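You operate a simulated robot arm through the tools that you are given. There is no shell and no other tool.

You are at the controls of a simulated robot arm. One attempt, no reset.

TASK
Put a lid on both cartons on the bench and slot in the card with each one's order number.

It is judged by the outcome, as a careful person would: the job done as asked, and still so three seconds after it is handed in. It fails if anything else is knocked over, pushed out of place, dropped, spilled or broken. Lids that push on must go on centred and level and be pressed home; caps that screw on are set level and turned clockwise until they are tight.

THE ROBOT
A 7-joint arm with a two-finger gripper, fixed in place. Base frame: the origin is at the foot of the arm, x ahead of it, y to its left, z up; the work surface is at about z = 860. Readings come in mm, degrees, newtons and seconds.
With the tool pointing down near the work surface it reaches from about 340 to 720 mm from the base axis. Its first joint turns from -66.0 to 66.0 degrees. Payload 2.45 kg.
Tool frame: the origin (TCP) lies between the finger pads and is the grasp point; the fingertips stand 26 mm ahead of it; z points along the fingers, y is the line along which they close. Largest opening 96 mm; the body of the gripper starts 69 mm behind the TCP.
Orientation is told as [roll, pitch, yaw] about the base's x, y, z axes, in that order, counted from this pose: with the fingers straight down and closing along the base's y, the tool's x points along the base's -x, its y along +y and its z along -z.

THE INTERFACE
- The arm moves only by the tool play_rows. Its argument "plan" is a list of rows, each a list of 7 numbers: the turn, a rotation vector about the base's x, y, z in degrees, then the shift along the base's x, y, z in mm, then the finger opening in mm, from 0 to 96. In form: [[ax, ay, az, x, y, z, jaw], ...]. A call has 1 to 20 rows; each row shifts and turns the commanded pose from where the row before left it. Each row takes 0.2 s and may step no farther than 50 mm and 8.6 degrees from the row before; otherwise, or with a gripper value out of range, the whole call is refused. Where a pose cannot be reached the arm comes as near as it can. A force on the tool above 70 N (or 10 N above the force at the start of the call, whichever is more), or a blocked arm, ends the call early, and 0.2 s more pass. The fingers move at their own pace and stop on an object; they squeeze with about 37 N. The grip force told is the motor's: it shows also when the fingers shut on nothing. Time passes only in rows, and 0.2 s behind the last, so rows that do not move let the fingers close. It gives the time, the measured TCP pose, the force on the tool (base axes), the opening and the grip force at its end, in the units of the frame above (readings bear some noise), with the torque about the TCP (base axes, N m) and any sound that the robot's microphone picked up.
- Cameras (640 x 400 px; columns grow to the right, rows downward): "scene" is fixed at [150.9, -378.6, 1442.5]; the picture's right is [0.90, -0.43, 0.00], its down [-0.17, -0.35, -0.92] and it looks along [0.40, 0.83, -0.39] (base axes); focal length 288 px, centre (320, 200). "wrist" rides on the gripper at [82, 3, -98] in the tool frame; the picture's right is [-0.04, 1.00, 0.00], its down [-0.73, -0.03, -0.68] and it looks along [-0.68, -0.03, 0.73] (tool axes); focal length 256 px, centre (320, 200). There is no depth. A picture from a camera that has moved, and an enlarged one, comes with that camera's place and axes in the base frame and with its lens.
- grab_frame(camera): a new picture of that camera. It takes no simulated time.
- inspect(camera, box): a new picture of the part [left, top, right, bottom] of that camera's present view, enlarged. It takes no simulated time.
- sign_off(): hands the job in; it is judged then, once.

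Places have to be worked out from the pictures, the camera data and where the tool is seen. Open the gripper and draw the arm clear of the work before you hand the job in, unless the task says otherwise.

The tools are called after "Request:" by a JSON object that holds its "method" and its "body". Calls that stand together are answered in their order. play_rows: Moves the arm, as the interface text tells. Its arguments: {"type":"object","properties":{"plan":{"type":"array"}},"required":["plan"]} The other tools are called the same way: grab_frame (camera) takes a picture; inspect (camera, box) takes an enlarged picture of a part of a camera's view; sign_off () hands the job in.

At the start:

```text
t: 0.0
position: [491.1, -2.1, 1190.7]
tcp_rot: [0.0, 0.0, 0.0]
ft_force: [0.5, -0.5, 0.1]
ft_torque: [-0.01, 0.01, -0.02]
width: 96.1
grip_force: 0.1
```

scene: 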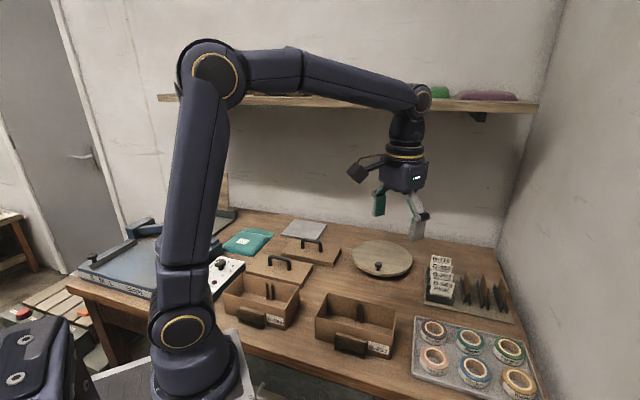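
wrist: 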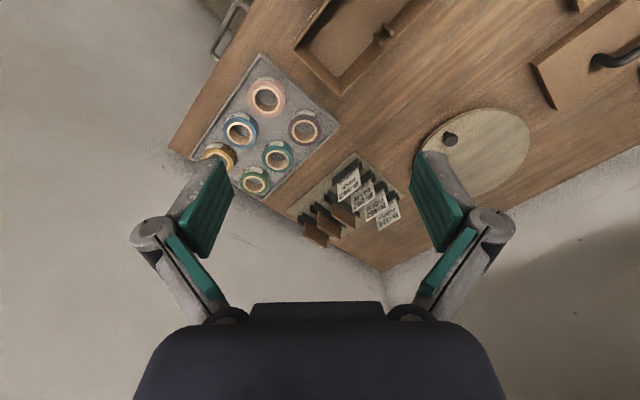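

I'll begin by looking closely at the cartons, lids and cards in the scene view.

Request:
{"method": "inspect", "body": {"camera": "scene", "box": [200, 260, 420, 370]}}

Request:
{"method": "inspect", "body": {"camera": "scene", "box": [400, 240, 540, 330]}}

Request:
{"method": "inspect", "body": {"camera": "scene", "box": [200, 210, 430, 300]}}

Request:
{"method": "inspect", "body": {"camera": "wrist", "box": [280, 140, 420, 250]}}

```text
2.91 times, centred on (310, 315) of scene
camera zoom: at [150.9, -378.6, 1442.5], right [0.9, -0.43, 0.0], down [-0.17, -0.35, -0.92], along [0.4, 0.83, -0.39], focal length 837 px, centre (349, -134)
```

zoom: 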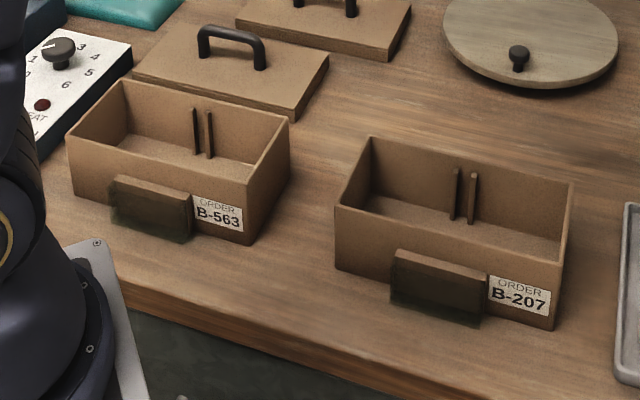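

```text
4.44 times, centred on (470, 285) of scene
camera zoom: at [150.9, -378.6, 1442.5], right [0.9, -0.43, 0.0], down [-0.17, -0.35, -0.92], along [0.4, 0.83, -0.39], focal length 1279 px, centre (-347, -178)
```

zoom: 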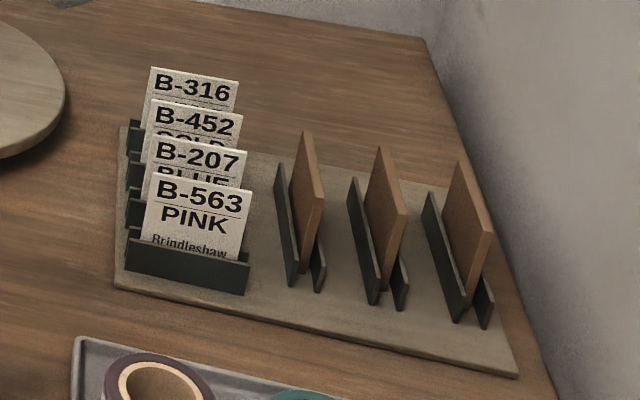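

```text
2.78 times, centred on (315, 255) of scene
camera zoom: at [150.9, -378.6, 1442.5], right [0.9, -0.43, 0.0], down [-0.17, -0.35, -0.92], along [0.4, 0.83, -0.39], focal length 800 px, centre (334, 47)
```

zoom: 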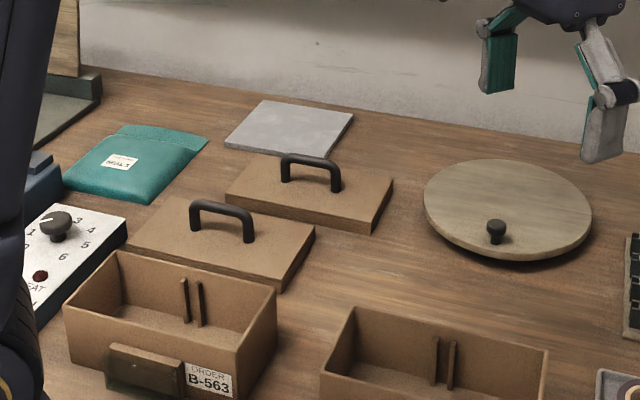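

```text
3.64 times, centred on (350, 195) of wrist
camera zoom: at [409.1, 0.6, 1288.7], right [0.04, 1.0, 0.0], down [0.73, -0.03, 0.68], along [0.68, -0.03, -0.73], focal length 931 px, centre (211, 218)
```

zoom: 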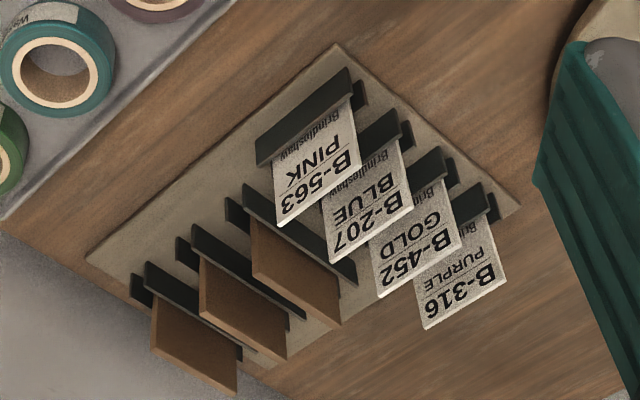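

The scene shows the bench turned about 45° from the base axes, with cartons B-563 (left) and B-207 (right). The matching cards are PINK B-563 and BLUE B-207. I'll turn the tool 45° and go lower toward carton B-207 so I can see its front pocket with the wrist camera.

Request:
{"method": "play_rows", "body": {"plan": [[0, 0, 6.43, -18.7, -5.4, -20, 96], [0, 0, 6.43, -18.7, -5.4, -20, 96], [0, 0, 6.43, -18.7, -5.4, -20, 96], [0, 0, 6.43, -18.7, -5.4, -20, 96], [0, 0, 6.43, -18.7, -5.4, -20, 96], [0, 0, 6.43, -18.7, -5.4, -20, 96], [0, 0, 6.42, -18.7, -5.4, -20, 96], [0, 0, 0, 0, 0, 0, 96]]}}

```text
t: 1.8
position: [357.3, -39.6, 1049.0]
tcp_rot: [0.0, 0.0, 45.1]
ft_force: [-0.7, 0.0, 0.3]
ft_torque: [0.02, -0.02, -0.01]
width: 96.0
grip_force: 0.0
```

The arm reached the viewing pose, about (357, -40, 1049) at yaw 45. I'll take pictures from both cameras.

Request:
{"method": "grab_frame", "body": {"camera": "wrist"}}

Request:
{"method": "grab_frame", "body": {"camera": "scene"}}

```text
taken
camera wrist: at [298.5, -95.4, 1146.5], right [-0.68, 0.73, 0.0], down [0.54, 0.5, 0.68], along [0.5, 0.46, -0.73], focal length 256 px, centre (320, 200)
```

wrist: 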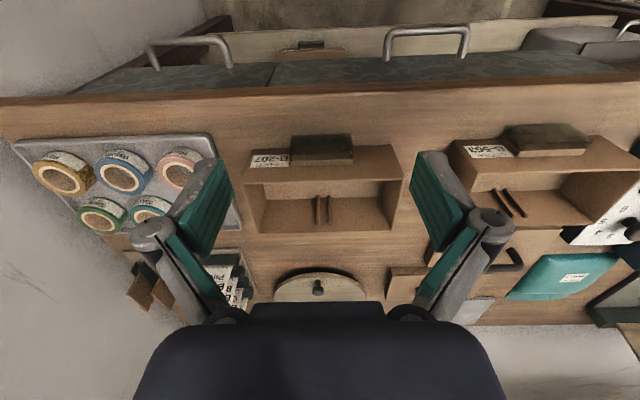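

```text
taken
```

scene: 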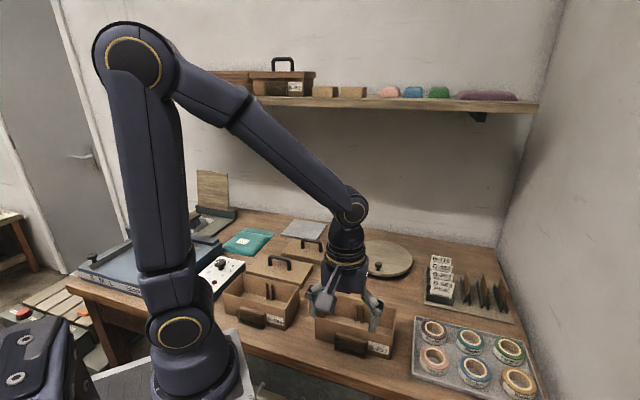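

The shelf holds a finished-looking carton, which may show how they should end up. I'll zoom in on it and on the two pockets.

Request:
{"method": "inspect", "body": {"camera": "scene", "box": [200, 45, 330, 105]}}

Request:
{"method": "inspect", "body": {"camera": "wrist", "box": [230, 110, 430, 240]}}

Request:
{"method": "inspect", "body": {"camera": "wrist", "box": [440, 110, 640, 240]}}

Request:
{"method": "inspect", "body": {"camera": "scene", "box": [200, 50, 540, 130]}}

Request:
{"method": "inspect", "body": {"camera": "scene", "box": [70, 160, 290, 310]}}

```text
4.92 times, centred on (265, 75) of scene
camera zoom: at [150.9, -378.6, 1442.5], right [0.9, -0.43, 0.0], down [-0.17, -0.35, -0.92], along [0.4, 0.83, -0.39], focal length 1416 px, centre (591, 815)
```

zoom: 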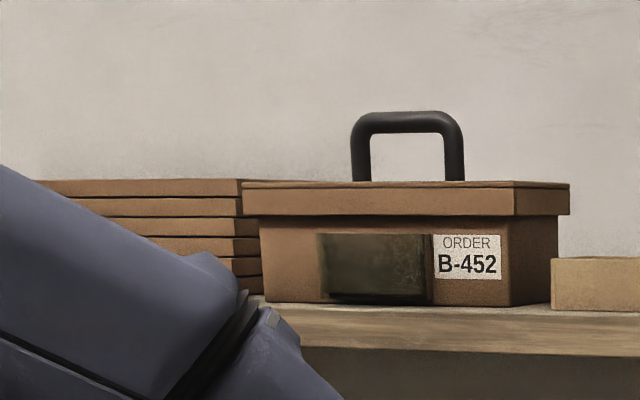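

```text
3.08 times, centred on (330, 175) of wrist
camera zoom: at [298.5, -95.4, 1146.5], right [-0.68, 0.73, 0.0], down [0.54, 0.5, 0.68], along [0.5, 0.46, -0.73], focal length 788 px, centre (289, 277)
```

zoom: 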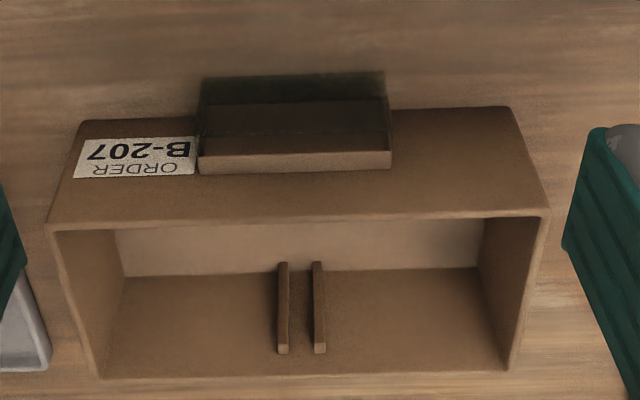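

```text
3.08 times, centred on (540, 175) of wrist
camera zoom: at [298.5, -95.4, 1146.5], right [-0.68, 0.73, 0.0], down [0.54, 0.5, 0.68], along [0.5, 0.46, -0.73], focal length 788 px, centre (-357, 277)
```

zoom: 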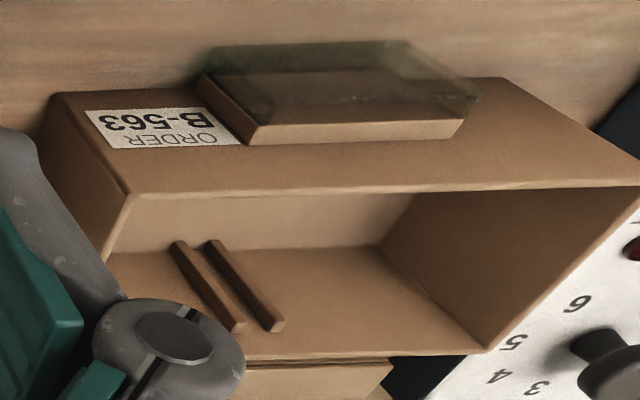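

```text
1.88 times, centred on (370, 90) of scene
camera zoom: at [150.9, -378.6, 1442.5], right [0.9, -0.43, 0.0], down [-0.17, -0.35, -0.92], along [0.4, 0.83, -0.39], focal length 542 px, centre (226, 407)
```

zoom: 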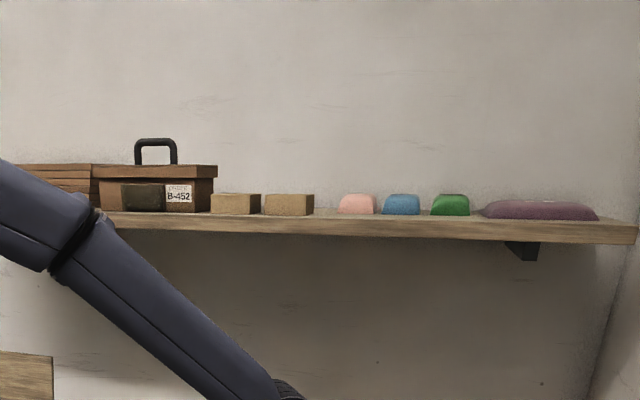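

```text
2.67 times, centred on (180, 235) of scene
camera zoom: at [150.9, -378.6, 1442.5], right [0.9, -0.43, 0.0], down [-0.17, -0.35, -0.92], along [0.4, 0.83, -0.39], focal length 767 px, centre (693, 107)
```

zoom: 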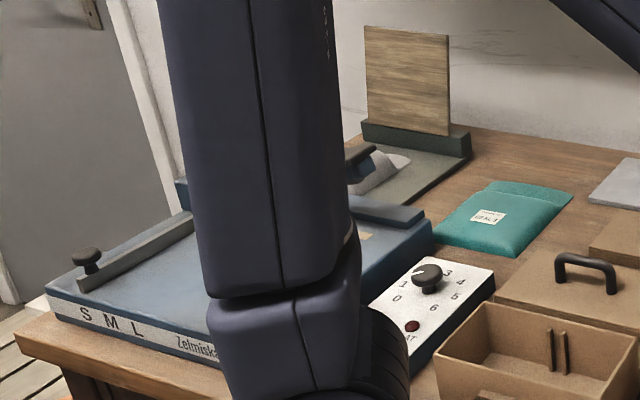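

The shelf example shows a lid with a lip overlapping the rim and a dark see-through pocket left of the label. I'll move so the camera is almost above the B-207 pocket and can see its opening.

Request:
{"method": "play_rows", "body": {"plan": [[0, 0, 0, 31, 30, 0, 96], [0, 0, 0, 31, 30, 0, 96], [0, 0, 0, 28, 28, 0, 96], [0, 0, 0, 0, 0, 0, 96]]}}

Request:
{"method": "grab_frame", "body": {"camera": "wrist"}}

```text
t: 2.8
position: [445.9, 48.1, 1048.9]
tcp_rot: [0.0, -0.1, 44.9]
ft_force: [-0.4, 0.7, 0.1]
ft_torque: [0.01, 0.0, 0.02]
width: 95.9
grip_force: 0.0
```

```text
taken
camera wrist: at [386.3, -7.3, 1146.8], right [-0.68, 0.73, 0.0], down [0.54, 0.5, 0.68], along [0.5, 0.46, -0.73], focal length 256 px, centre (320, 200)
```

wrist: 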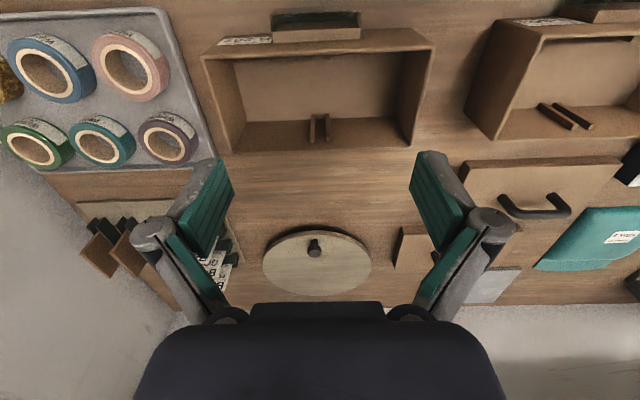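

Request:
{"method": "inspect", "body": {"camera": "wrist", "box": [240, 0, 400, 80]}}

Request:
{"method": "inspect", "body": {"camera": "wrist", "box": [190, 0, 450, 160]}}

Request:
{"method": "inspect", "body": {"camera": "wrist", "box": [70, 190, 260, 310]}}

Request:
{"method": "inspect", "body": {"camera": "wrist", "box": [440, 0, 640, 130]}}

```text
4.00 times, centred on (320, 40) of wrist
camera zoom: at [386.3, -7.3, 1146.8], right [-0.68, 0.73, 0.0], down [0.54, 0.5, 0.68], along [0.5, 0.46, -0.73], focal length 1024 px, centre (320, 840)
```

zoom: 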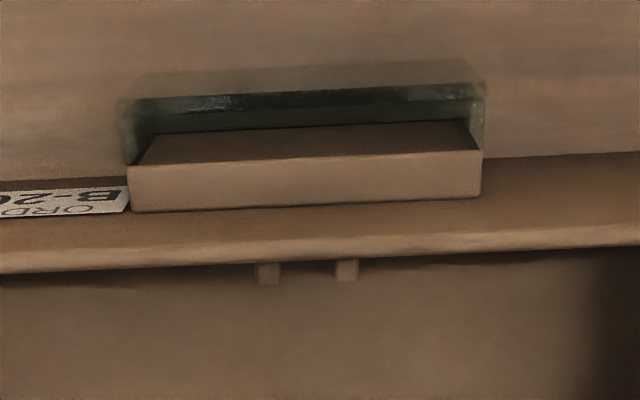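

```text
2.46 times, centred on (320, 80) of wrist
camera zoom: at [386.3, -7.3, 1146.8], right [-0.68, 0.73, 0.0], down [0.54, 0.5, 0.68], along [0.5, 0.46, -0.73], focal length 630 px, centre (320, 495)
```

zoom: 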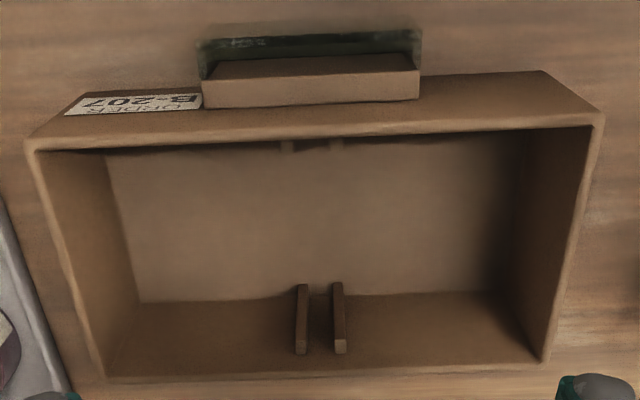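

```text
3.33 times, centred on (165, 250) of wrist
camera zoom: at [386.3, -7.3, 1146.8], right [-0.68, 0.73, 0.0], down [0.54, 0.5, 0.68], along [0.5, 0.46, -0.73], focal length 853 px, centre (837, 33)
```

zoom: 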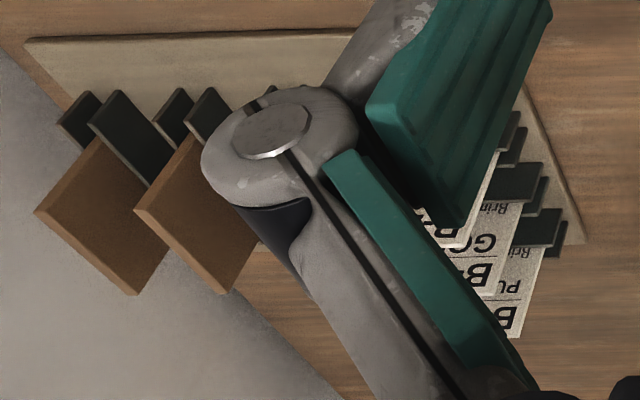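

```text
3.08 times, centred on (540, 65) of wrist
camera zoom: at [386.3, -7.3, 1146.8], right [-0.68, 0.73, 0.0], down [0.54, 0.5, 0.68], along [0.5, 0.46, -0.73], focal length 788 px, centre (-357, 615)
```

zoom: 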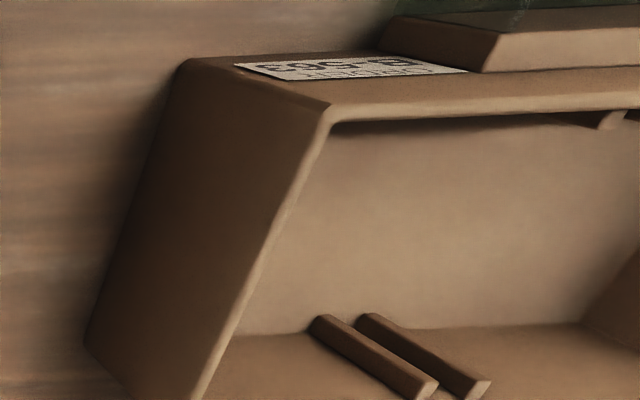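

The pocket is a brown spacer block with a clear open-topped front, so the card slots between the block and the clear panel. Next I'll look at the lids from above lid 1.

Request:
{"method": "play_rows", "body": {"plan": [[0, 0, 0, -14, 41.1, 0, 96], [0, 0, 0, -14, 41.1, 0, 96], [0, 0, 0, -14, 41.1, 0, 96], [0, 0, 0, -14, 41.1, 0, 96], [0, 0, 0, -14, 41.1, 0, 96], [0, 0, 0, -14, 41.1, 0, 96], [0, 0, 0, -14, 41.1, 0, 96], [0, 0, 0, 0, 0, 0, 96]]}}

Request:
{"method": "grab_frame", "body": {"camera": "wrist"}}

Request:
{"method": "inspect", "body": {"camera": "wrist", "box": [200, 40, 440, 190]}}

```text
t: 4.6
position: [349.7, 337.4, 1051.3]
tcp_rot: [0.0, 0.0, 45.0]
ft_force: [-0.8, 0.3, 0.5]
ft_torque: [-0.03, 0.02, -0.02]
width: 95.7
grip_force: 0.0
```

```text
taken
camera wrist: at [290.3, 281.5, 1149.0], right [-0.68, 0.73, 0.0], down [0.54, 0.5, 0.68], along [0.5, 0.46, -0.73], focal length 256 px, centre (320, 200)
```

wrist: 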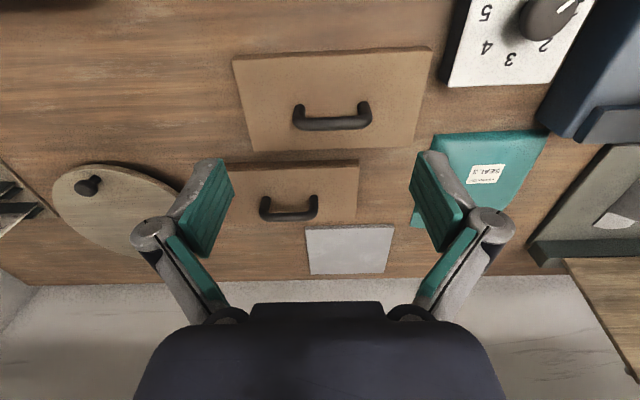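

```text
2.67 times, centred on (320, 115) of wrist
camera zoom: at [290.3, 281.5, 1149.0], right [-0.68, 0.73, 0.0], down [0.54, 0.5, 0.68], along [0.5, 0.46, -0.73], focal length 683 px, centre (320, 427)
```

zoom: 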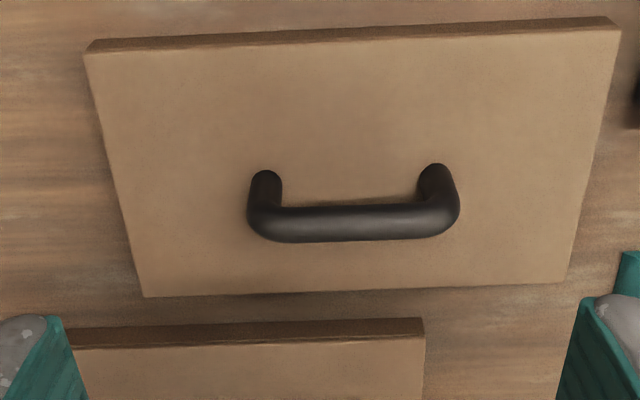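

Lid 1 is centred near (366, 370), its top at about z 880, with a bar handle along the bench direction about 36 mm above the top. Now I'll move over lid 2 for the same view.

Request:
{"method": "play_rows", "body": {"plan": [[0, 0, 0, 30, 13, 0, 96], [0, 0, 0, 30, 13, 0, 96], [0, 0, 0, 30, 13, 0, 96], [0, 0, 0, 30, 13, 0, 96], [0, 0, 0, 0, 0, 0, 96]]}}

Request:
{"method": "grab_frame", "body": {"camera": "wrist"}}

Request:
{"method": "inspect", "body": {"camera": "wrist", "box": [200, 40, 440, 190]}}

```text
t: 5.8
position: [472.4, 386.6, 1049.8]
tcp_rot: [-0.1, 0.1, 45.1]
ft_force: [0.6, 0.0, -0.2]
ft_torque: [0.01, -0.01, -0.01]
width: 96.0
grip_force: 0.0
```

```text
taken
camera wrist: at [412.9, 331.6, 1147.9], right [-0.68, 0.73, 0.0], down [0.54, 0.5, 0.68], along [0.5, 0.46, -0.73], focal length 256 px, centre (320, 200)
```

wrist: 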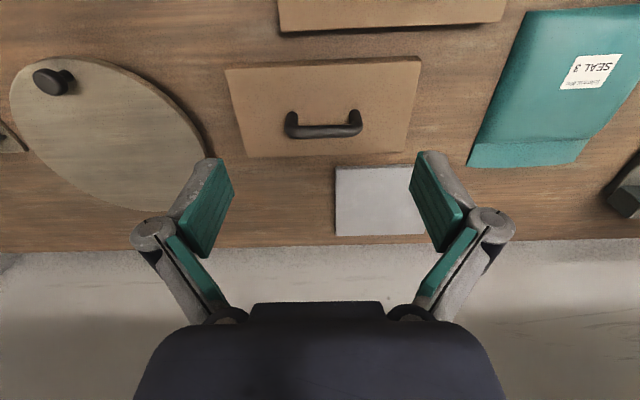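

```text
2.67 times, centred on (320, 115) of wrist
camera zoom: at [412.9, 331.6, 1147.9], right [-0.68, 0.73, 0.0], down [0.54, 0.5, 0.68], along [0.5, 0.46, -0.73], focal length 683 px, centre (320, 427)
```

zoom: 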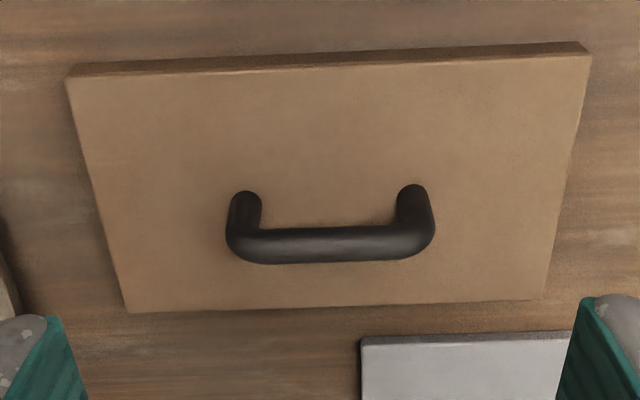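

Lid 2 matches lid 1 in size (about 190 x 100) and is centred near (501, 419). Now I'll go over carton B-563, about 50 mm higher so the geometry matches the lid view. This also tests the near reach.

Request:
{"method": "play_rows", "body": {"plan": [[0, 0, 0, -31.3, -26.6, 7.3, 96], [0, 0, 0, -31.3, -26.6, 7.3, 96], [0, 0, 0, -31.3, -26.6, 7.3, 96], [0, 0, 0, -31.3, -26.6, 7.3, 96], [0, 0, 0, -31.3, -26.6, 7.3, 96], [0, 0, 0, -31.3, -26.6, 7.3, 96], [0, 0, 0, -31.3, -26.6, 7.3, 96], [0, 0, 0, 0, 0, 0, 96]]}}

Request:
{"method": "grab_frame", "body": {"camera": "wrist"}}

Request:
{"method": "inspect", "body": {"camera": "wrist", "box": [200, 20, 440, 170]}}

```text
t: 7.6
position: [252.9, 202.4, 1104.0]
tcp_rot: [-0.1, -0.1, 45.0]
ft_force: [0.2, 0.9, 0.6]
ft_torque: [0.0, 0.0, 0.01]
width: 96.3
grip_force: 0.0
```

```text
taken
camera wrist: at [192.1, 147.0, 1201.4], right [-0.68, 0.73, 0.0], down [0.54, 0.5, 0.68], along [0.5, 0.46, -0.73], focal length 256 px, centre (320, 200)
```

wrist: 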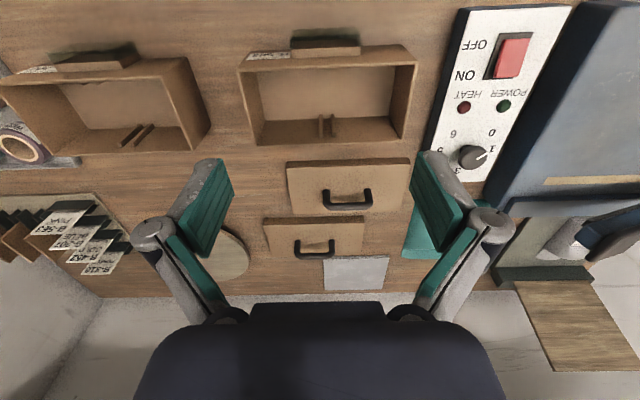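

```text
2.67 times, centred on (320, 95) of wrist
camera zoom: at [192.1, 147.0, 1201.4], right [-0.68, 0.73, 0.0], down [0.54, 0.5, 0.68], along [0.5, 0.46, -0.73], focal length 683 px, centre (320, 480)
```

zoom: 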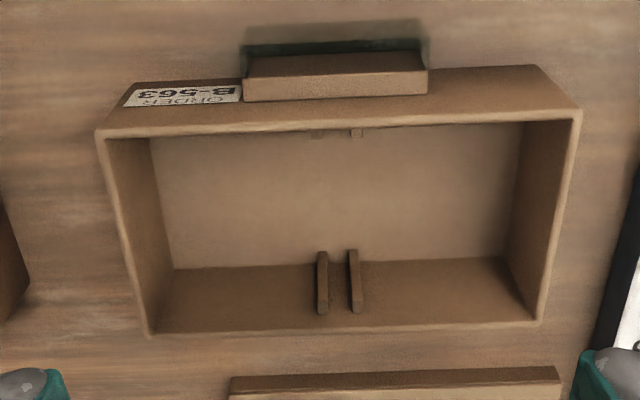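

Carton B-563 is centred near (273, 233) with its rim at about z 930, and the outside is about 177 x 86. Its pocket slot is near (233, 193). Next I'll turn the tool to yaw -45 so the fingers close across the handle bar, and hover over lid 1.

Request:
{"method": "play_rows", "body": {"plan": [[0, 0, -8.18, 10.3, 15.2, -9.45, 70], [0, 0, -8.18, 10.3, 15.2, -9.45, 70], [0, 0, -8.18, 10.3, 15.2, -9.45, 70], [0, 0, -8.18, 10.3, 15.2, -9.45, 70], [0, 0, -8.18, 10.3, 15.2, -9.45, 70], [0, 0, -8.18, 10.3, 15.2, -9.45, 70], [0, 0, -8.18, 10.3, 15.2, -9.45, 70], [0, 0, -8.18, 10.3, 15.2, -9.45, 70], [0, 0, -8.18, 10.3, 15.2, -9.45, 70], [0, 0, -8.18, 10.3, 15.2, -9.45, 70], [0, 0, -8.2, 10.3, 15.2, -9.45, 70], [0, 0, 0, 0, 0, 0, 70]]}}

Request:
{"method": "grab_frame", "body": {"camera": "wrist"}}

Request:
{"method": "grab_frame", "body": {"camera": "scene"}}

```text
t: 10.2
position: [365.6, 370.0, 999.4]
tcp_rot: [0.0, 0.0, -45.0]
ft_force: [-0.7, -0.7, 0.0]
ft_torque: [0.0, 0.05, 0.02]
width: 70.2
grip_force: 0.1
```

```text
taken
camera wrist: at [310.0, 429.0, 1097.1], right [0.74, 0.68, 0.0], down [0.5, -0.54, 0.68], along [0.46, -0.5, -0.73], focal length 256 px, centre (320, 200)
```

wrist: 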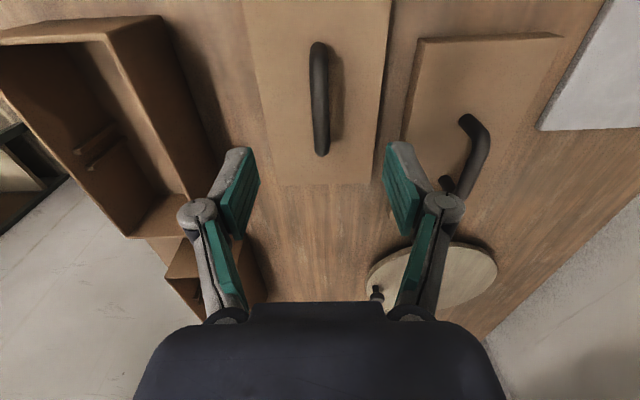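

```text
taken
```

scene: 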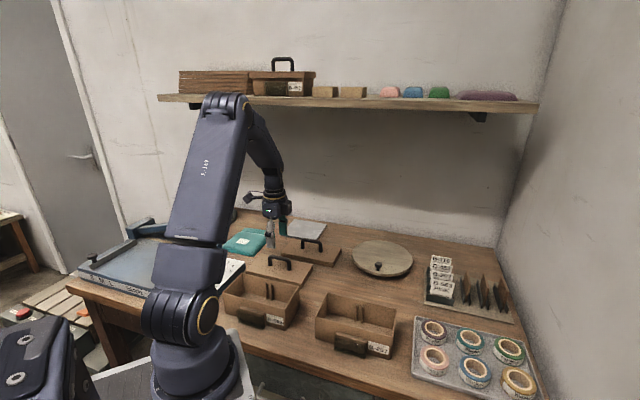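

The handle now lies along the image column, roughly centred between the fingers. I'll zoom in to work out the exact offset before going down.

Request:
{"method": "inspect", "body": {"camera": "wrist", "box": [220, 0, 420, 200]}}

Request:
{"method": "inspect", "body": {"camera": "scene", "box": [210, 190, 350, 290]}}

```text
2.00 times, centred on (320, 100) of wrist
camera zoom: at [310.0, 429.0, 1097.1], right [0.74, 0.68, 0.0], down [0.5, -0.54, 0.68], along [0.46, -0.5, -0.73], focal length 512 px, centre (320, 400)
```

zoom: 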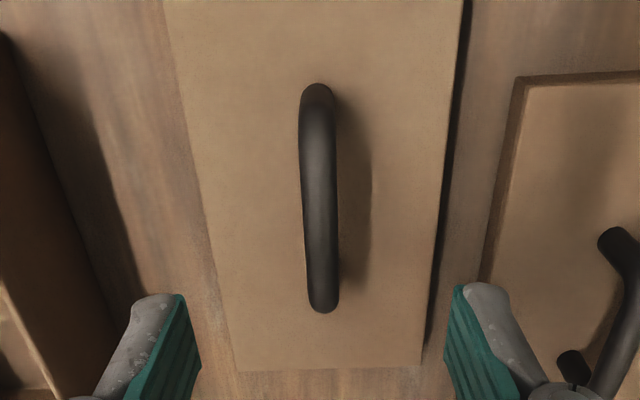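

```text
4.00 times, centred on (280, 240) of scene
camera zoom: at [151.0, -378.6, 1442.5], right [0.9, -0.43, 0.0], down [-0.17, -0.35, -0.92], along [0.4, 0.83, -0.39], focal length 1151 px, centre (480, 40)
```

zoom: 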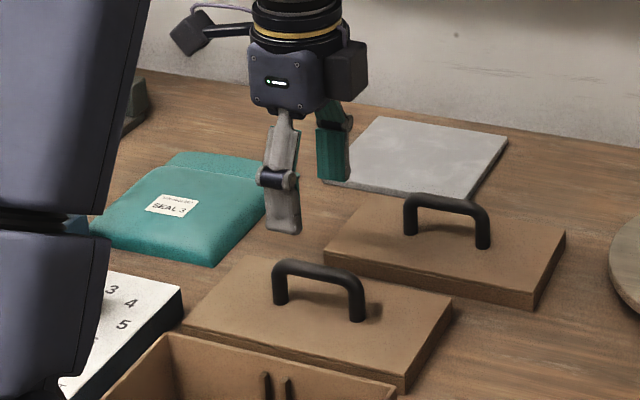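

The bar sits in line with the closing plane, and its centre is within about 1 mm of the TCP along the bench. I'll descend to bar height with the fingers open and check.

Request:
{"method": "play_rows", "body": {"plan": [[0, 0, 0, 0.3, -0.3, -30, 50], [0, 0, 0, 0.3, -0.3, -30, 50], [0, 0, 0, 0, 0, -19, 50], [0, 0, 0, 0, 0, 0, 50]]}}

Request:
{"method": "inspect", "body": {"camera": "scene", "box": [230, 230, 330, 290]}}

Request:
{"method": "grab_frame", "body": {"camera": "wrist"}}

```text
t: 11.2
position: [366.4, 368.4, 919.3]
tcp_rot: [0.0, 0.0, -45.1]
ft_force: [0.2, 0.6, -0.9]
ft_torque: [0.0, 0.02, -0.04]
width: 50.2
grip_force: 0.0
```

```text
6.40 times, centred on (280, 260) of scene
camera zoom: at [150.9, -378.6, 1442.5], right [0.9, -0.43, 0.0], down [-0.17, -0.35, -0.92], along [0.4, 0.83, -0.39], focal length 1841 px, centre (576, -184)
```

zoom: 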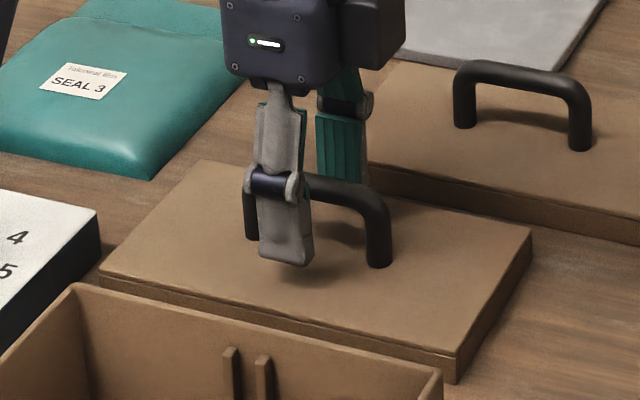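

```text
taken
camera wrist: at [310.6, 427.8, 1017.6], right [0.73, 0.68, 0.0], down [0.5, -0.54, 0.68], along [0.46, -0.5, -0.73], focal length 256 px, centre (320, 200)
```

wrist: 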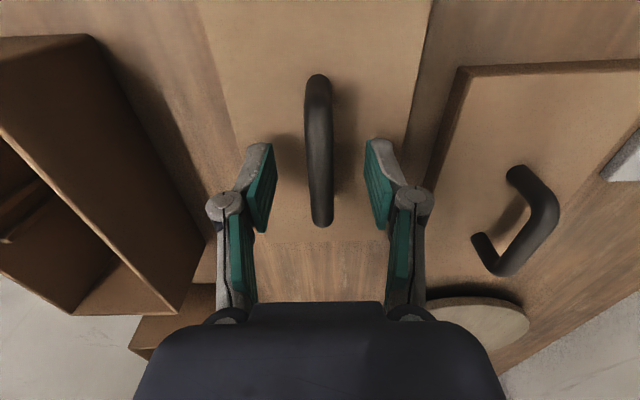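

The bar is between the fingers, and I put its centre at about z 915. I'll drop 3.5 mm and close on the handle.

Request:
{"method": "play_rows", "body": {"plan": [[0, 0, 0, 0, 0, -3.5, 50], [0, 0, 0, 0, 0, 0, 30], [0, 0, 0, 0, 0, 0, 0], [0, 0, 0, 0, 0, 0, 0], [0, 0, 0, 0, 0, 0, 0], [0, 0, 0, 0, 0, 0, 0]]}}

Request:
{"method": "grab_frame", "body": {"camera": "wrist"}}

Request:
{"method": "inspect", "body": {"camera": "scene", "box": [230, 230, 330, 290]}}

```text
t: 12.6
position: [365.8, 368.2, 915.2]
tcp_rot: [0.0, 0.0, -45.0]
ft_force: [-0.1, -0.1, 0.4]
ft_torque: [-0.03, -0.03, 0.0]
width: 10.4
grip_force: 37.4
```

```text
taken
camera wrist: at [310.5, 427.6, 1014.1], right [0.73, 0.68, 0.0], down [0.5, -0.54, 0.68], along [0.46, -0.5, -0.73], focal length 256 px, centre (320, 200)
```

wrist: 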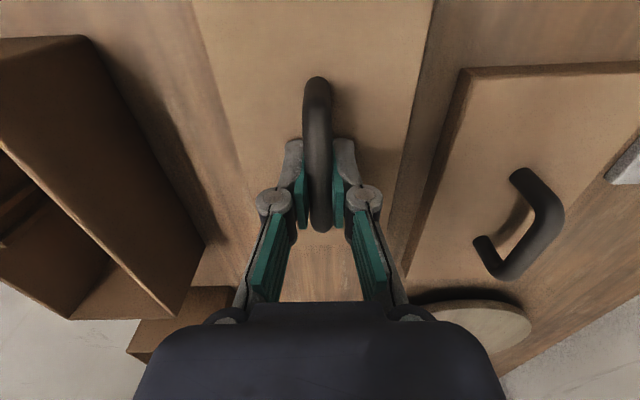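

```text
6.40 times, centred on (280, 260) of scene
camera zoom: at [151.0, -378.6, 1442.5], right [0.9, -0.43, 0.0], down [-0.17, -0.35, -0.92], along [0.4, 0.83, -0.39], focal length 1841 px, centre (576, -184)
```

zoom: 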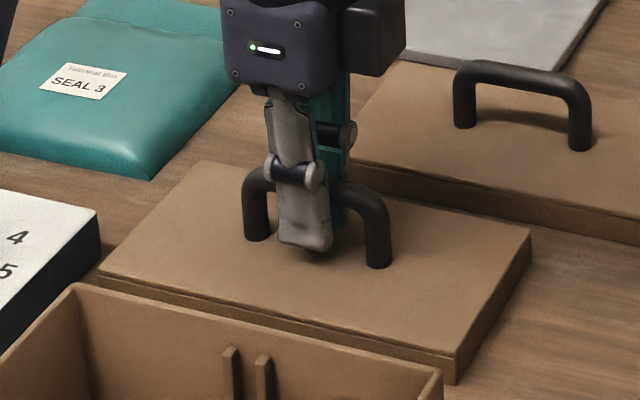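

The handle is gripped (10.4 mm, 37 N). I'll lift the lid straight up by 100 mm at moderate speed.

Request:
{"method": "play_rows", "body": {"plan": [[0, 0, 0, 0, 0, 8, 0], [0, 0, 0, 0, 0, 20, 0], [0, 0, 0, 0, 0, 24, 0], [0, 0, 0, 0, 0, 24, 0], [0, 0, 0, 0, 0, 24, 0], [0, 0, 0, 0, 0, 0, 0]]}}

Request:
{"method": "inspect", "body": {"camera": "scene", "box": [200, 190, 360, 290]}}

Request:
{"method": "grab_frame", "body": {"camera": "wrist"}}

```text
t: 14.0
position: [367.9, 367.4, 1016.4]
tcp_rot: [0.0, -0.1, -45.0]
ft_force: [0.4, 0.8, -0.8]
ft_torque: [0.0, 0.01, 0.0]
width: 10.6
grip_force: 37.1
```

```text
4.00 times, centred on (280, 240) of scene
camera zoom: at [150.9, -378.6, 1442.5], right [0.9, -0.43, 0.0], down [-0.17, -0.35, -0.92], along [0.4, 0.83, -0.39], focal length 1151 px, centre (480, 40)
```

zoom: 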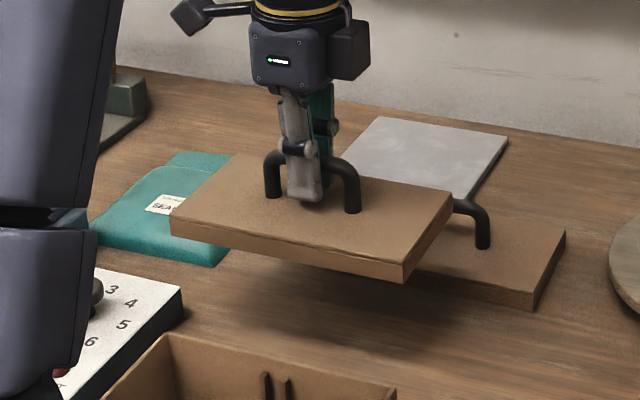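

```text
taken
camera wrist: at [311.6, 427.0, 1114.0], right [0.73, 0.68, 0.0], down [0.5, -0.54, 0.68], along [0.46, -0.5, -0.73], focal length 256 px, centre (320, 200)
```

wrist: 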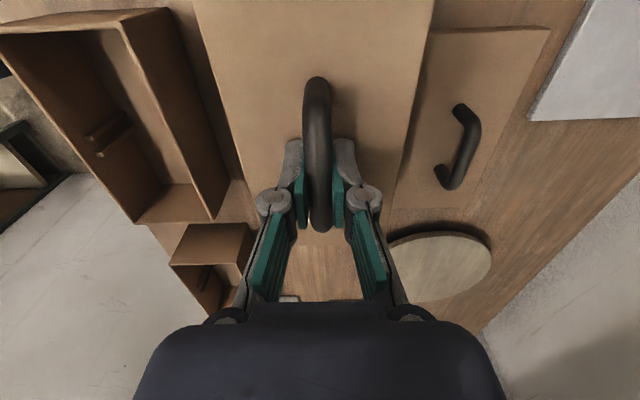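

The lid is up and level, and it's light. I'll carry it over carton B-563, keeping the lid bottom about 30 mm above the rim.

Request:
{"method": "play_rows", "body": {"plan": [[0, 0, 0, -10, -14.3, 0, 0], [0, 0, 0, -17, -24.4, 0, 0], [0, 0, 0, -20, -28.7, 0, 0], [0, 0, 0, -20, -28.7, 0, 0], [0, 0, 0, -17, -24.4, 0, 0], [0, 0, 0, -10.1, -14.5, 0, 0], [0, 0, 0, 0, 0, 0, 0], [0, 0, 0, 0, 0, 0, 0]]}}

Request:
{"method": "grab_frame", "body": {"camera": "scene"}}

Request:
{"method": "inspect", "body": {"camera": "scene", "box": [200, 220, 330, 340]}}

Request:
{"method": "grab_frame", "body": {"camera": "wrist"}}

```text
t: 15.8
position: [272.7, 233.6, 1015.5]
tcp_rot: [0.0, 0.1, -45.0]
ft_force: [-0.3, -0.5, -1.0]
ft_torque: [0.0, 0.0, 0.02]
width: 10.5
grip_force: 37.1
```

```text
taken
```

scene: 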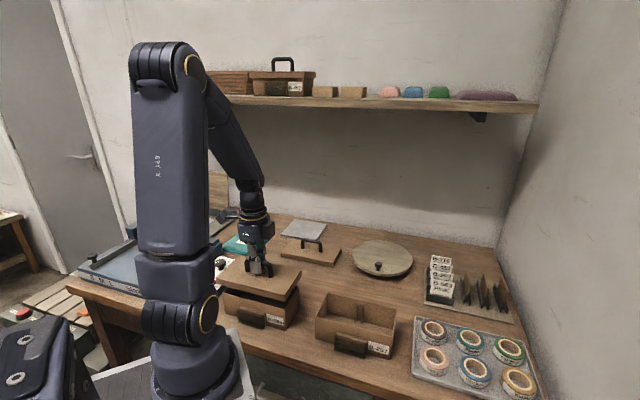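

```text
3.33 times, centred on (265, 280) of scene
camera zoom: at [150.9, -378.6, 1442.5], right [0.9, -0.43, 0.0], down [-0.17, -0.35, -0.92], along [0.4, 0.83, -0.39], focal length 959 px, centre (503, -67)
```

zoom: 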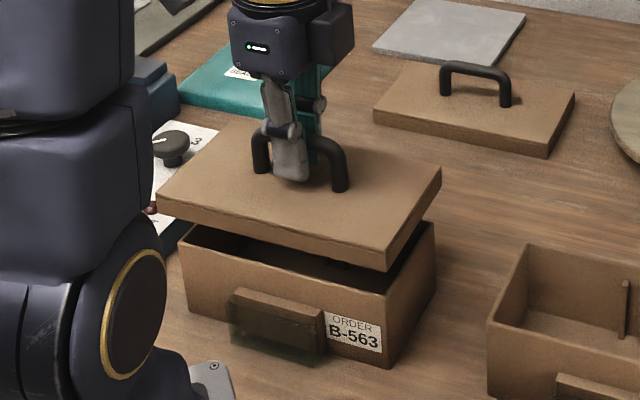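

```text
taken
camera wrist: at [217.0, 292.9, 1114.4], right [0.73, 0.68, 0.0], down [0.5, -0.54, 0.68], along [0.46, -0.5, -0.73], focal length 256 px, centre (320, 200)
```

wrist: 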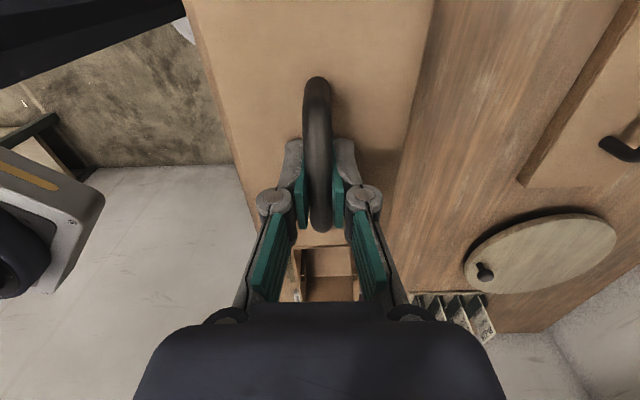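

The lid is above the carton. I'll shift about 1 mm along the bench and lower until the lid bottom is about 6 mm above the rim, then check alignment in the scene zoom.

Request:
{"method": "play_rows", "body": {"plan": [[0, 0, 0, 0.9, -0.9, -12, 0], [0, 0, 0, 0, 0, -12, 0], [0, 0, 0, 0, 0, 0, 0]]}}

Request:
{"method": "inspect", "body": {"camera": "scene", "box": [215, 250, 315, 335]}}

Request:
{"method": "inspect", "body": {"camera": "scene", "box": [210, 265, 260, 300]}}

Request:
{"method": "inspect", "body": {"camera": "scene", "box": [265, 270, 315, 305]}}

```text
t: 16.6
position: [272.0, 232.3, 991.3]
tcp_rot: [0.0, 0.0, -44.9]
ft_force: [0.9, -0.1, -0.8]
ft_torque: [0.0, -0.02, 0.03]
width: 10.4
grip_force: 37.1
```

```text
4.71 times, centred on (265, 292) of scene
camera zoom: at [151.0, -378.6, 1442.5], right [0.9, -0.43, 0.0], down [-0.17, -0.35, -0.92], along [0.4, 0.83, -0.39], focal length 1354 px, centre (579, -235)
```

zoom: 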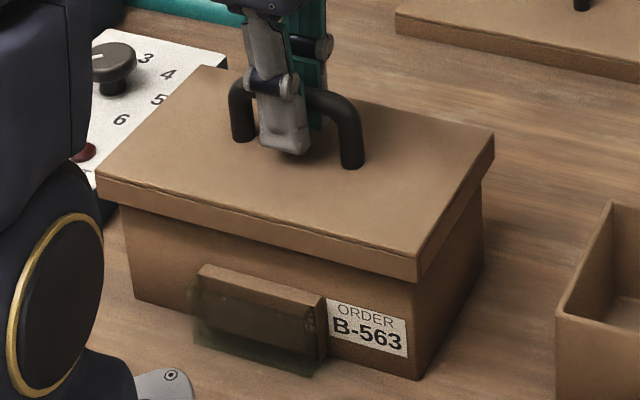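

```text
11.43 times, centred on (235, 282) of scene
camera zoom: at [151.0, -378.6, 1442.5], right [0.9, -0.43, 0.0], down [-0.17, -0.35, -0.92], along [0.4, 0.83, -0.39], focal length 3288 px, centre (1291, -743)
```

zoom: 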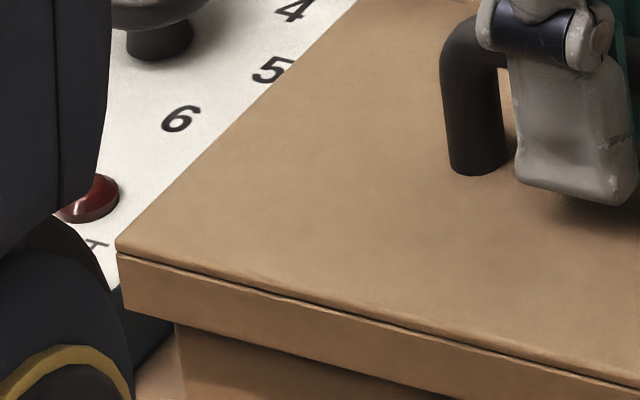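

```text
11.43 times, centred on (290, 288) of scene
camera zoom: at [151.0, -378.6, 1442.5], right [0.9, -0.43, 0.0], down [-0.17, -0.35, -0.92], along [0.4, 0.83, -0.39], focal length 3288 px, centre (663, -800)
```

zoom: 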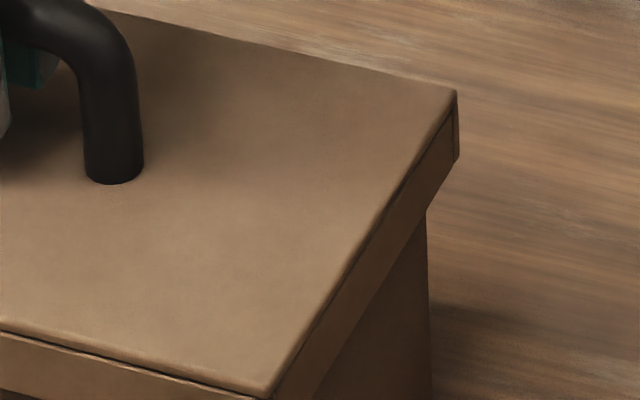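

From the scene zoom I measure the lid centre at U≈28.8 against the carton's 28.2, and the front overhang is close to the expected 7 mm, so it's centred within about 1 mm. I'll lower slowly and watch for contact force.

Request:
{"method": "play_rows", "body": {"plan": [[0, 0, 0, 0, 0, -3, 0], [0, 0, 0, 0, 0, -3, 0], [0, 0, 0, 0, 0, -2, 0], [0, 0, 0, 0, 0, -1.5, 0], [0, 0, 0, 0, 0, 0, 0]]}}

Request:
{"method": "inspect", "body": {"camera": "scene", "box": [215, 250, 315, 335]}}

```text
t: 17.8
position: [273.1, 231.7, 981.5]
tcp_rot: [0.0, 0.0, -45.1]
ft_force: [-0.9, 0.2, -0.5]
ft_torque: [0.01, 0.0, -0.03]
width: 10.6
grip_force: 36.9
```

```text
4.71 times, centred on (265, 292) of scene
camera zoom: at [151.0, -378.6, 1442.5], right [0.9, -0.43, 0.0], down [-0.17, -0.35, -0.92], along [0.4, 0.83, -0.39], focal length 1354 px, centre (579, -235)
```

zoom: 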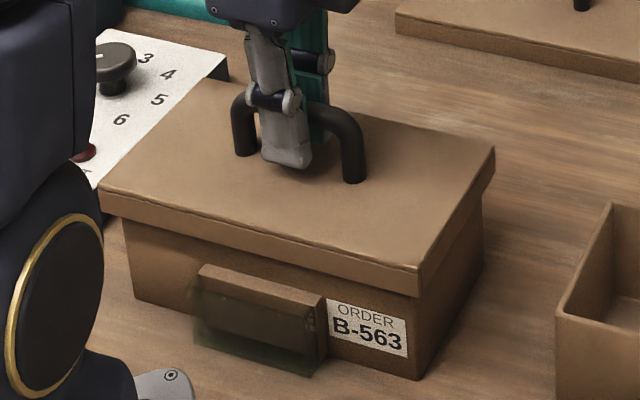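

No contact force yet, with the lid edge about at rim height. I'll keep going down in small steps.

Request:
{"method": "play_rows", "body": {"plan": [[0, 0, 0, 0, 0, -2, 0], [0, 0, 0, 0, 0, -2, 0], [0, 0, 0, 0, 0, -1, 0], [0, 0, 0, 0, 0, 0, 0]]}}

```text
t: 18.8
position: [273.8, 232.1, 976.3]
tcp_rot: [0.1, 0.1, -45.0]
ft_force: [-0.3, 0.0, -0.5]
ft_torque: [-0.03, 0.01, 0.01]
width: 10.4
grip_force: 36.9
```

Still free at z 976. I'll continue down in 2 mm steps and check again.

Request:
{"method": "play_rows", "body": {"plan": [[0, 0, 0, 0, 0, -2, 0], [0, 0, 0, 0, 0, -2, 0], [0, 0, 0, 0, 0, 0, 0]]}}

Request:
{"method": "inspect", "body": {"camera": "scene", "box": [215, 250, 315, 335]}}

```text
t: 19.6
position: [272.8, 231.5, 973.5]
tcp_rot: [-0.1, 0.0, -45.0]
ft_force: [0.1, 0.3, -1.4]
ft_torque: [0.01, 0.02, -0.05]
width: 10.7
grip_force: 37.1
```

```text
4.71 times, centred on (265, 292) of scene
camera zoom: at [151.0, -378.6, 1442.5], right [0.9, -0.43, 0.0], down [-0.17, -0.35, -0.92], along [0.4, 0.83, -0.39], focal length 1354 px, centre (579, -235)
```

zoom: 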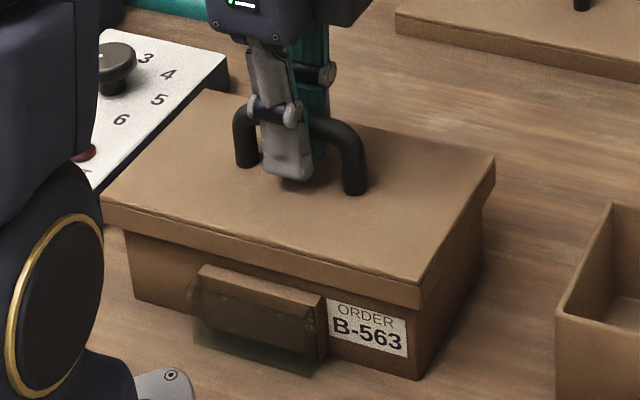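

The lid has slid over the rim without catching. I'll keep stepping down until it seats.

Request:
{"method": "play_rows", "body": {"plan": [[0, 0, 0, 0, 0, -2, 0], [0, 0, 0, 0, 0, -1, 0], [0, 0, 0, 0, 0, 0, 0]]}}

```text
t: 20.4
position: [272.7, 232.7, 969.7]
tcp_rot: [0.0, 0.0, -45.1]
ft_force: [0.1, 0.3, -1.1]
ft_torque: [0.01, -0.03, 0.02]
width: 10.4
grip_force: 36.6
```

Still no resistance at z about 970. Another 3 mm in small steps.

Request:
{"method": "play_rows", "body": {"plan": [[0, 0, 0, 0, 0, -1.5, 0], [0, 0, 0, 0, 0, -1.5, 0], [0, 0, 0, 0, 0, 0, 0]]}}

Request:
{"method": "inspect", "body": {"camera": "scene", "box": [215, 250, 315, 335]}}

```text
t: 21.2
position: [272.5, 233.3, 968.1]
tcp_rot: [0.1, -0.1, -44.9]
ft_force: [-3.1, -9.1, 42.8]
ft_torque: [-0.01, -0.01, 0.01]
width: 10.2
grip_force: 37.5
```

```text
4.71 times, centred on (265, 292) of scene
camera zoom: at [150.5, -379.2, 1442.4], right [0.9, -0.43, 0.0], down [-0.17, -0.35, -0.92], along [0.4, 0.83, -0.39], focal length 1354 px, centre (579, -235)
```

zoom: 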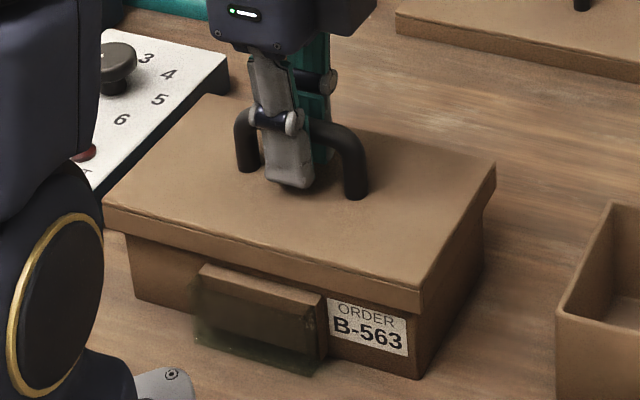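

Contact at z 968 with 43 N up. The lip-to-label gap now matches the shelf example at roughly 10 mm, so the lid looks seated. I'll press slightly more to be sure it's home and hold for a moment.

Request:
{"method": "play_rows", "body": {"plan": [[0, 0, 0, 0, 0, -0.5, 0], [0, 0, 0, 0, 0, 0, 0], [0, 0, 0, 0, 0, 0, 0]]}}

Request:
{"method": "inspect", "body": {"camera": "scene", "box": [215, 250, 315, 335]}}

```text
t: 22.0
position: [273.7, 233.6, 966.8]
tcp_rot: [0.1, -0.1, -45.1]
ft_force: [-3.6, -4.0, 41.0]
ft_torque: [-0.02, 0.01, -0.01]
width: 10.4
grip_force: 37.1
```

```text
4.71 times, centred on (265, 292) of scene
camera zoom: at [150.5, -379.1, 1442.4], right [0.9, -0.43, 0.0], down [-0.17, -0.35, -0.92], along [0.4, 0.83, -0.39], focal length 1354 px, centre (579, -235)
```

zoom: 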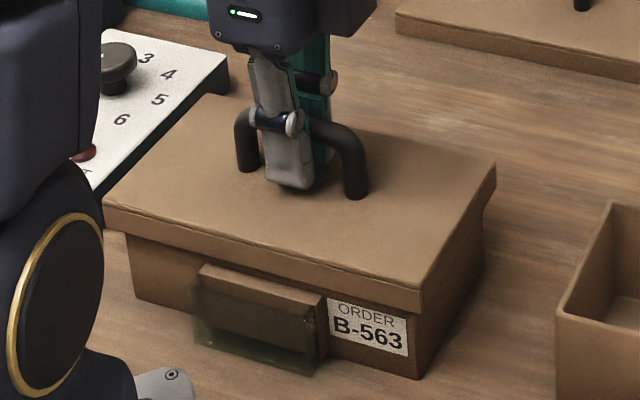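

The force stayed at about 41 N, so the pads may be slipping on the bar rather than pressing harder. I'll ease off, open, and rise clear of the handle, then press on top of the bar with closed fingertips.

Request:
{"method": "play_rows", "body": {"plan": [[0, 0, 0, 0, 0, 1.8, 0], [0, 0, 0, 0, 0, 0, 10], [0, 0, 0, 0, 0, 0, 36], [0, 0, 0, 0, 0, 0, 36], [0, 0, 0, 0, 0, 10, 36], [0, 0, 0, 0, 0, 25, 36], [0, 0, 0, 0, 0, 25, 36], [0, 0, 0, 0, 0, 0, 0], [0, 0, 0, 0, 0, 0, 0], [0, 0, 0, 0, 0, 0, 0]]}}

Request:
{"method": "inspect", "body": {"camera": "scene", "box": [215, 250, 315, 335]}}

Request:
{"method": "grab_frame", "body": {"camera": "wrist"}}

```text
t: 24.2
position: [273.7, 232.4, 1029.1]
tcp_rot: [0.0, 0.0, -44.9]
ft_force: [-1.0, -0.8, 0.3]
ft_torque: [0.0, 0.0, 0.03]
width: 0.1
grip_force: 28.5
```

```text
4.71 times, centred on (265, 292) of scene
camera zoom: at [150.9, -378.6, 1442.5], right [0.9, -0.43, 0.0], down [-0.17, -0.35, -0.92], along [0.4, 0.83, -0.39], focal length 1354 px, centre (579, -235)
```

zoom: 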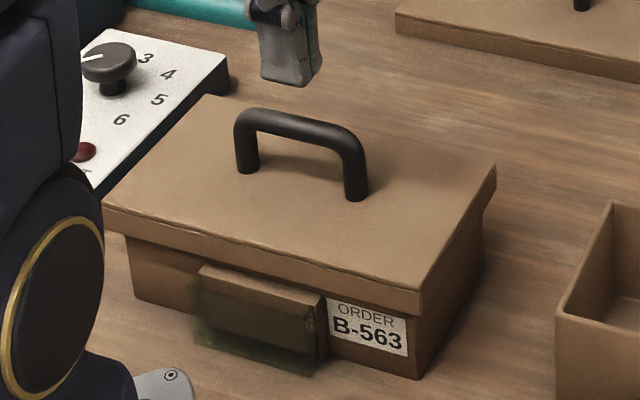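

```text
taken
camera wrist: at [218.2, 292.0, 1127.2], right [0.73, 0.68, 0.0], down [0.5, -0.54, 0.68], along [0.46, -0.5, -0.73], focal length 256 px, centre (320, 200)
```

wrist: 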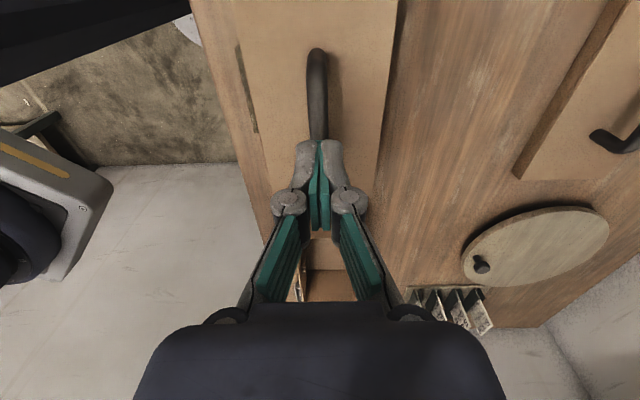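

The lid is sitting on the carton and the fingers are closed above the bar. I'll come down on the bar top and press until I see a clear reaction force.

Request:
{"method": "play_rows", "body": {"plan": [[0, 0, 0, 0, 0, -15, 0], [0, 0, 0, 0, 0, -12, 0], [0, 0, 0, 0, 0, -2, 0], [0, 0, 0, 0, 0, 0, 0]]}}

```text
t: 25.2
position: [273.8, 232.3, 1000.8]
tcp_rot: [0.1, 0.0, -45.1]
ft_force: [-0.6, -3.1, 11.5]
ft_torque: [0.06, 0.05, 0.02]
width: 6.1
grip_force: 28.5
```

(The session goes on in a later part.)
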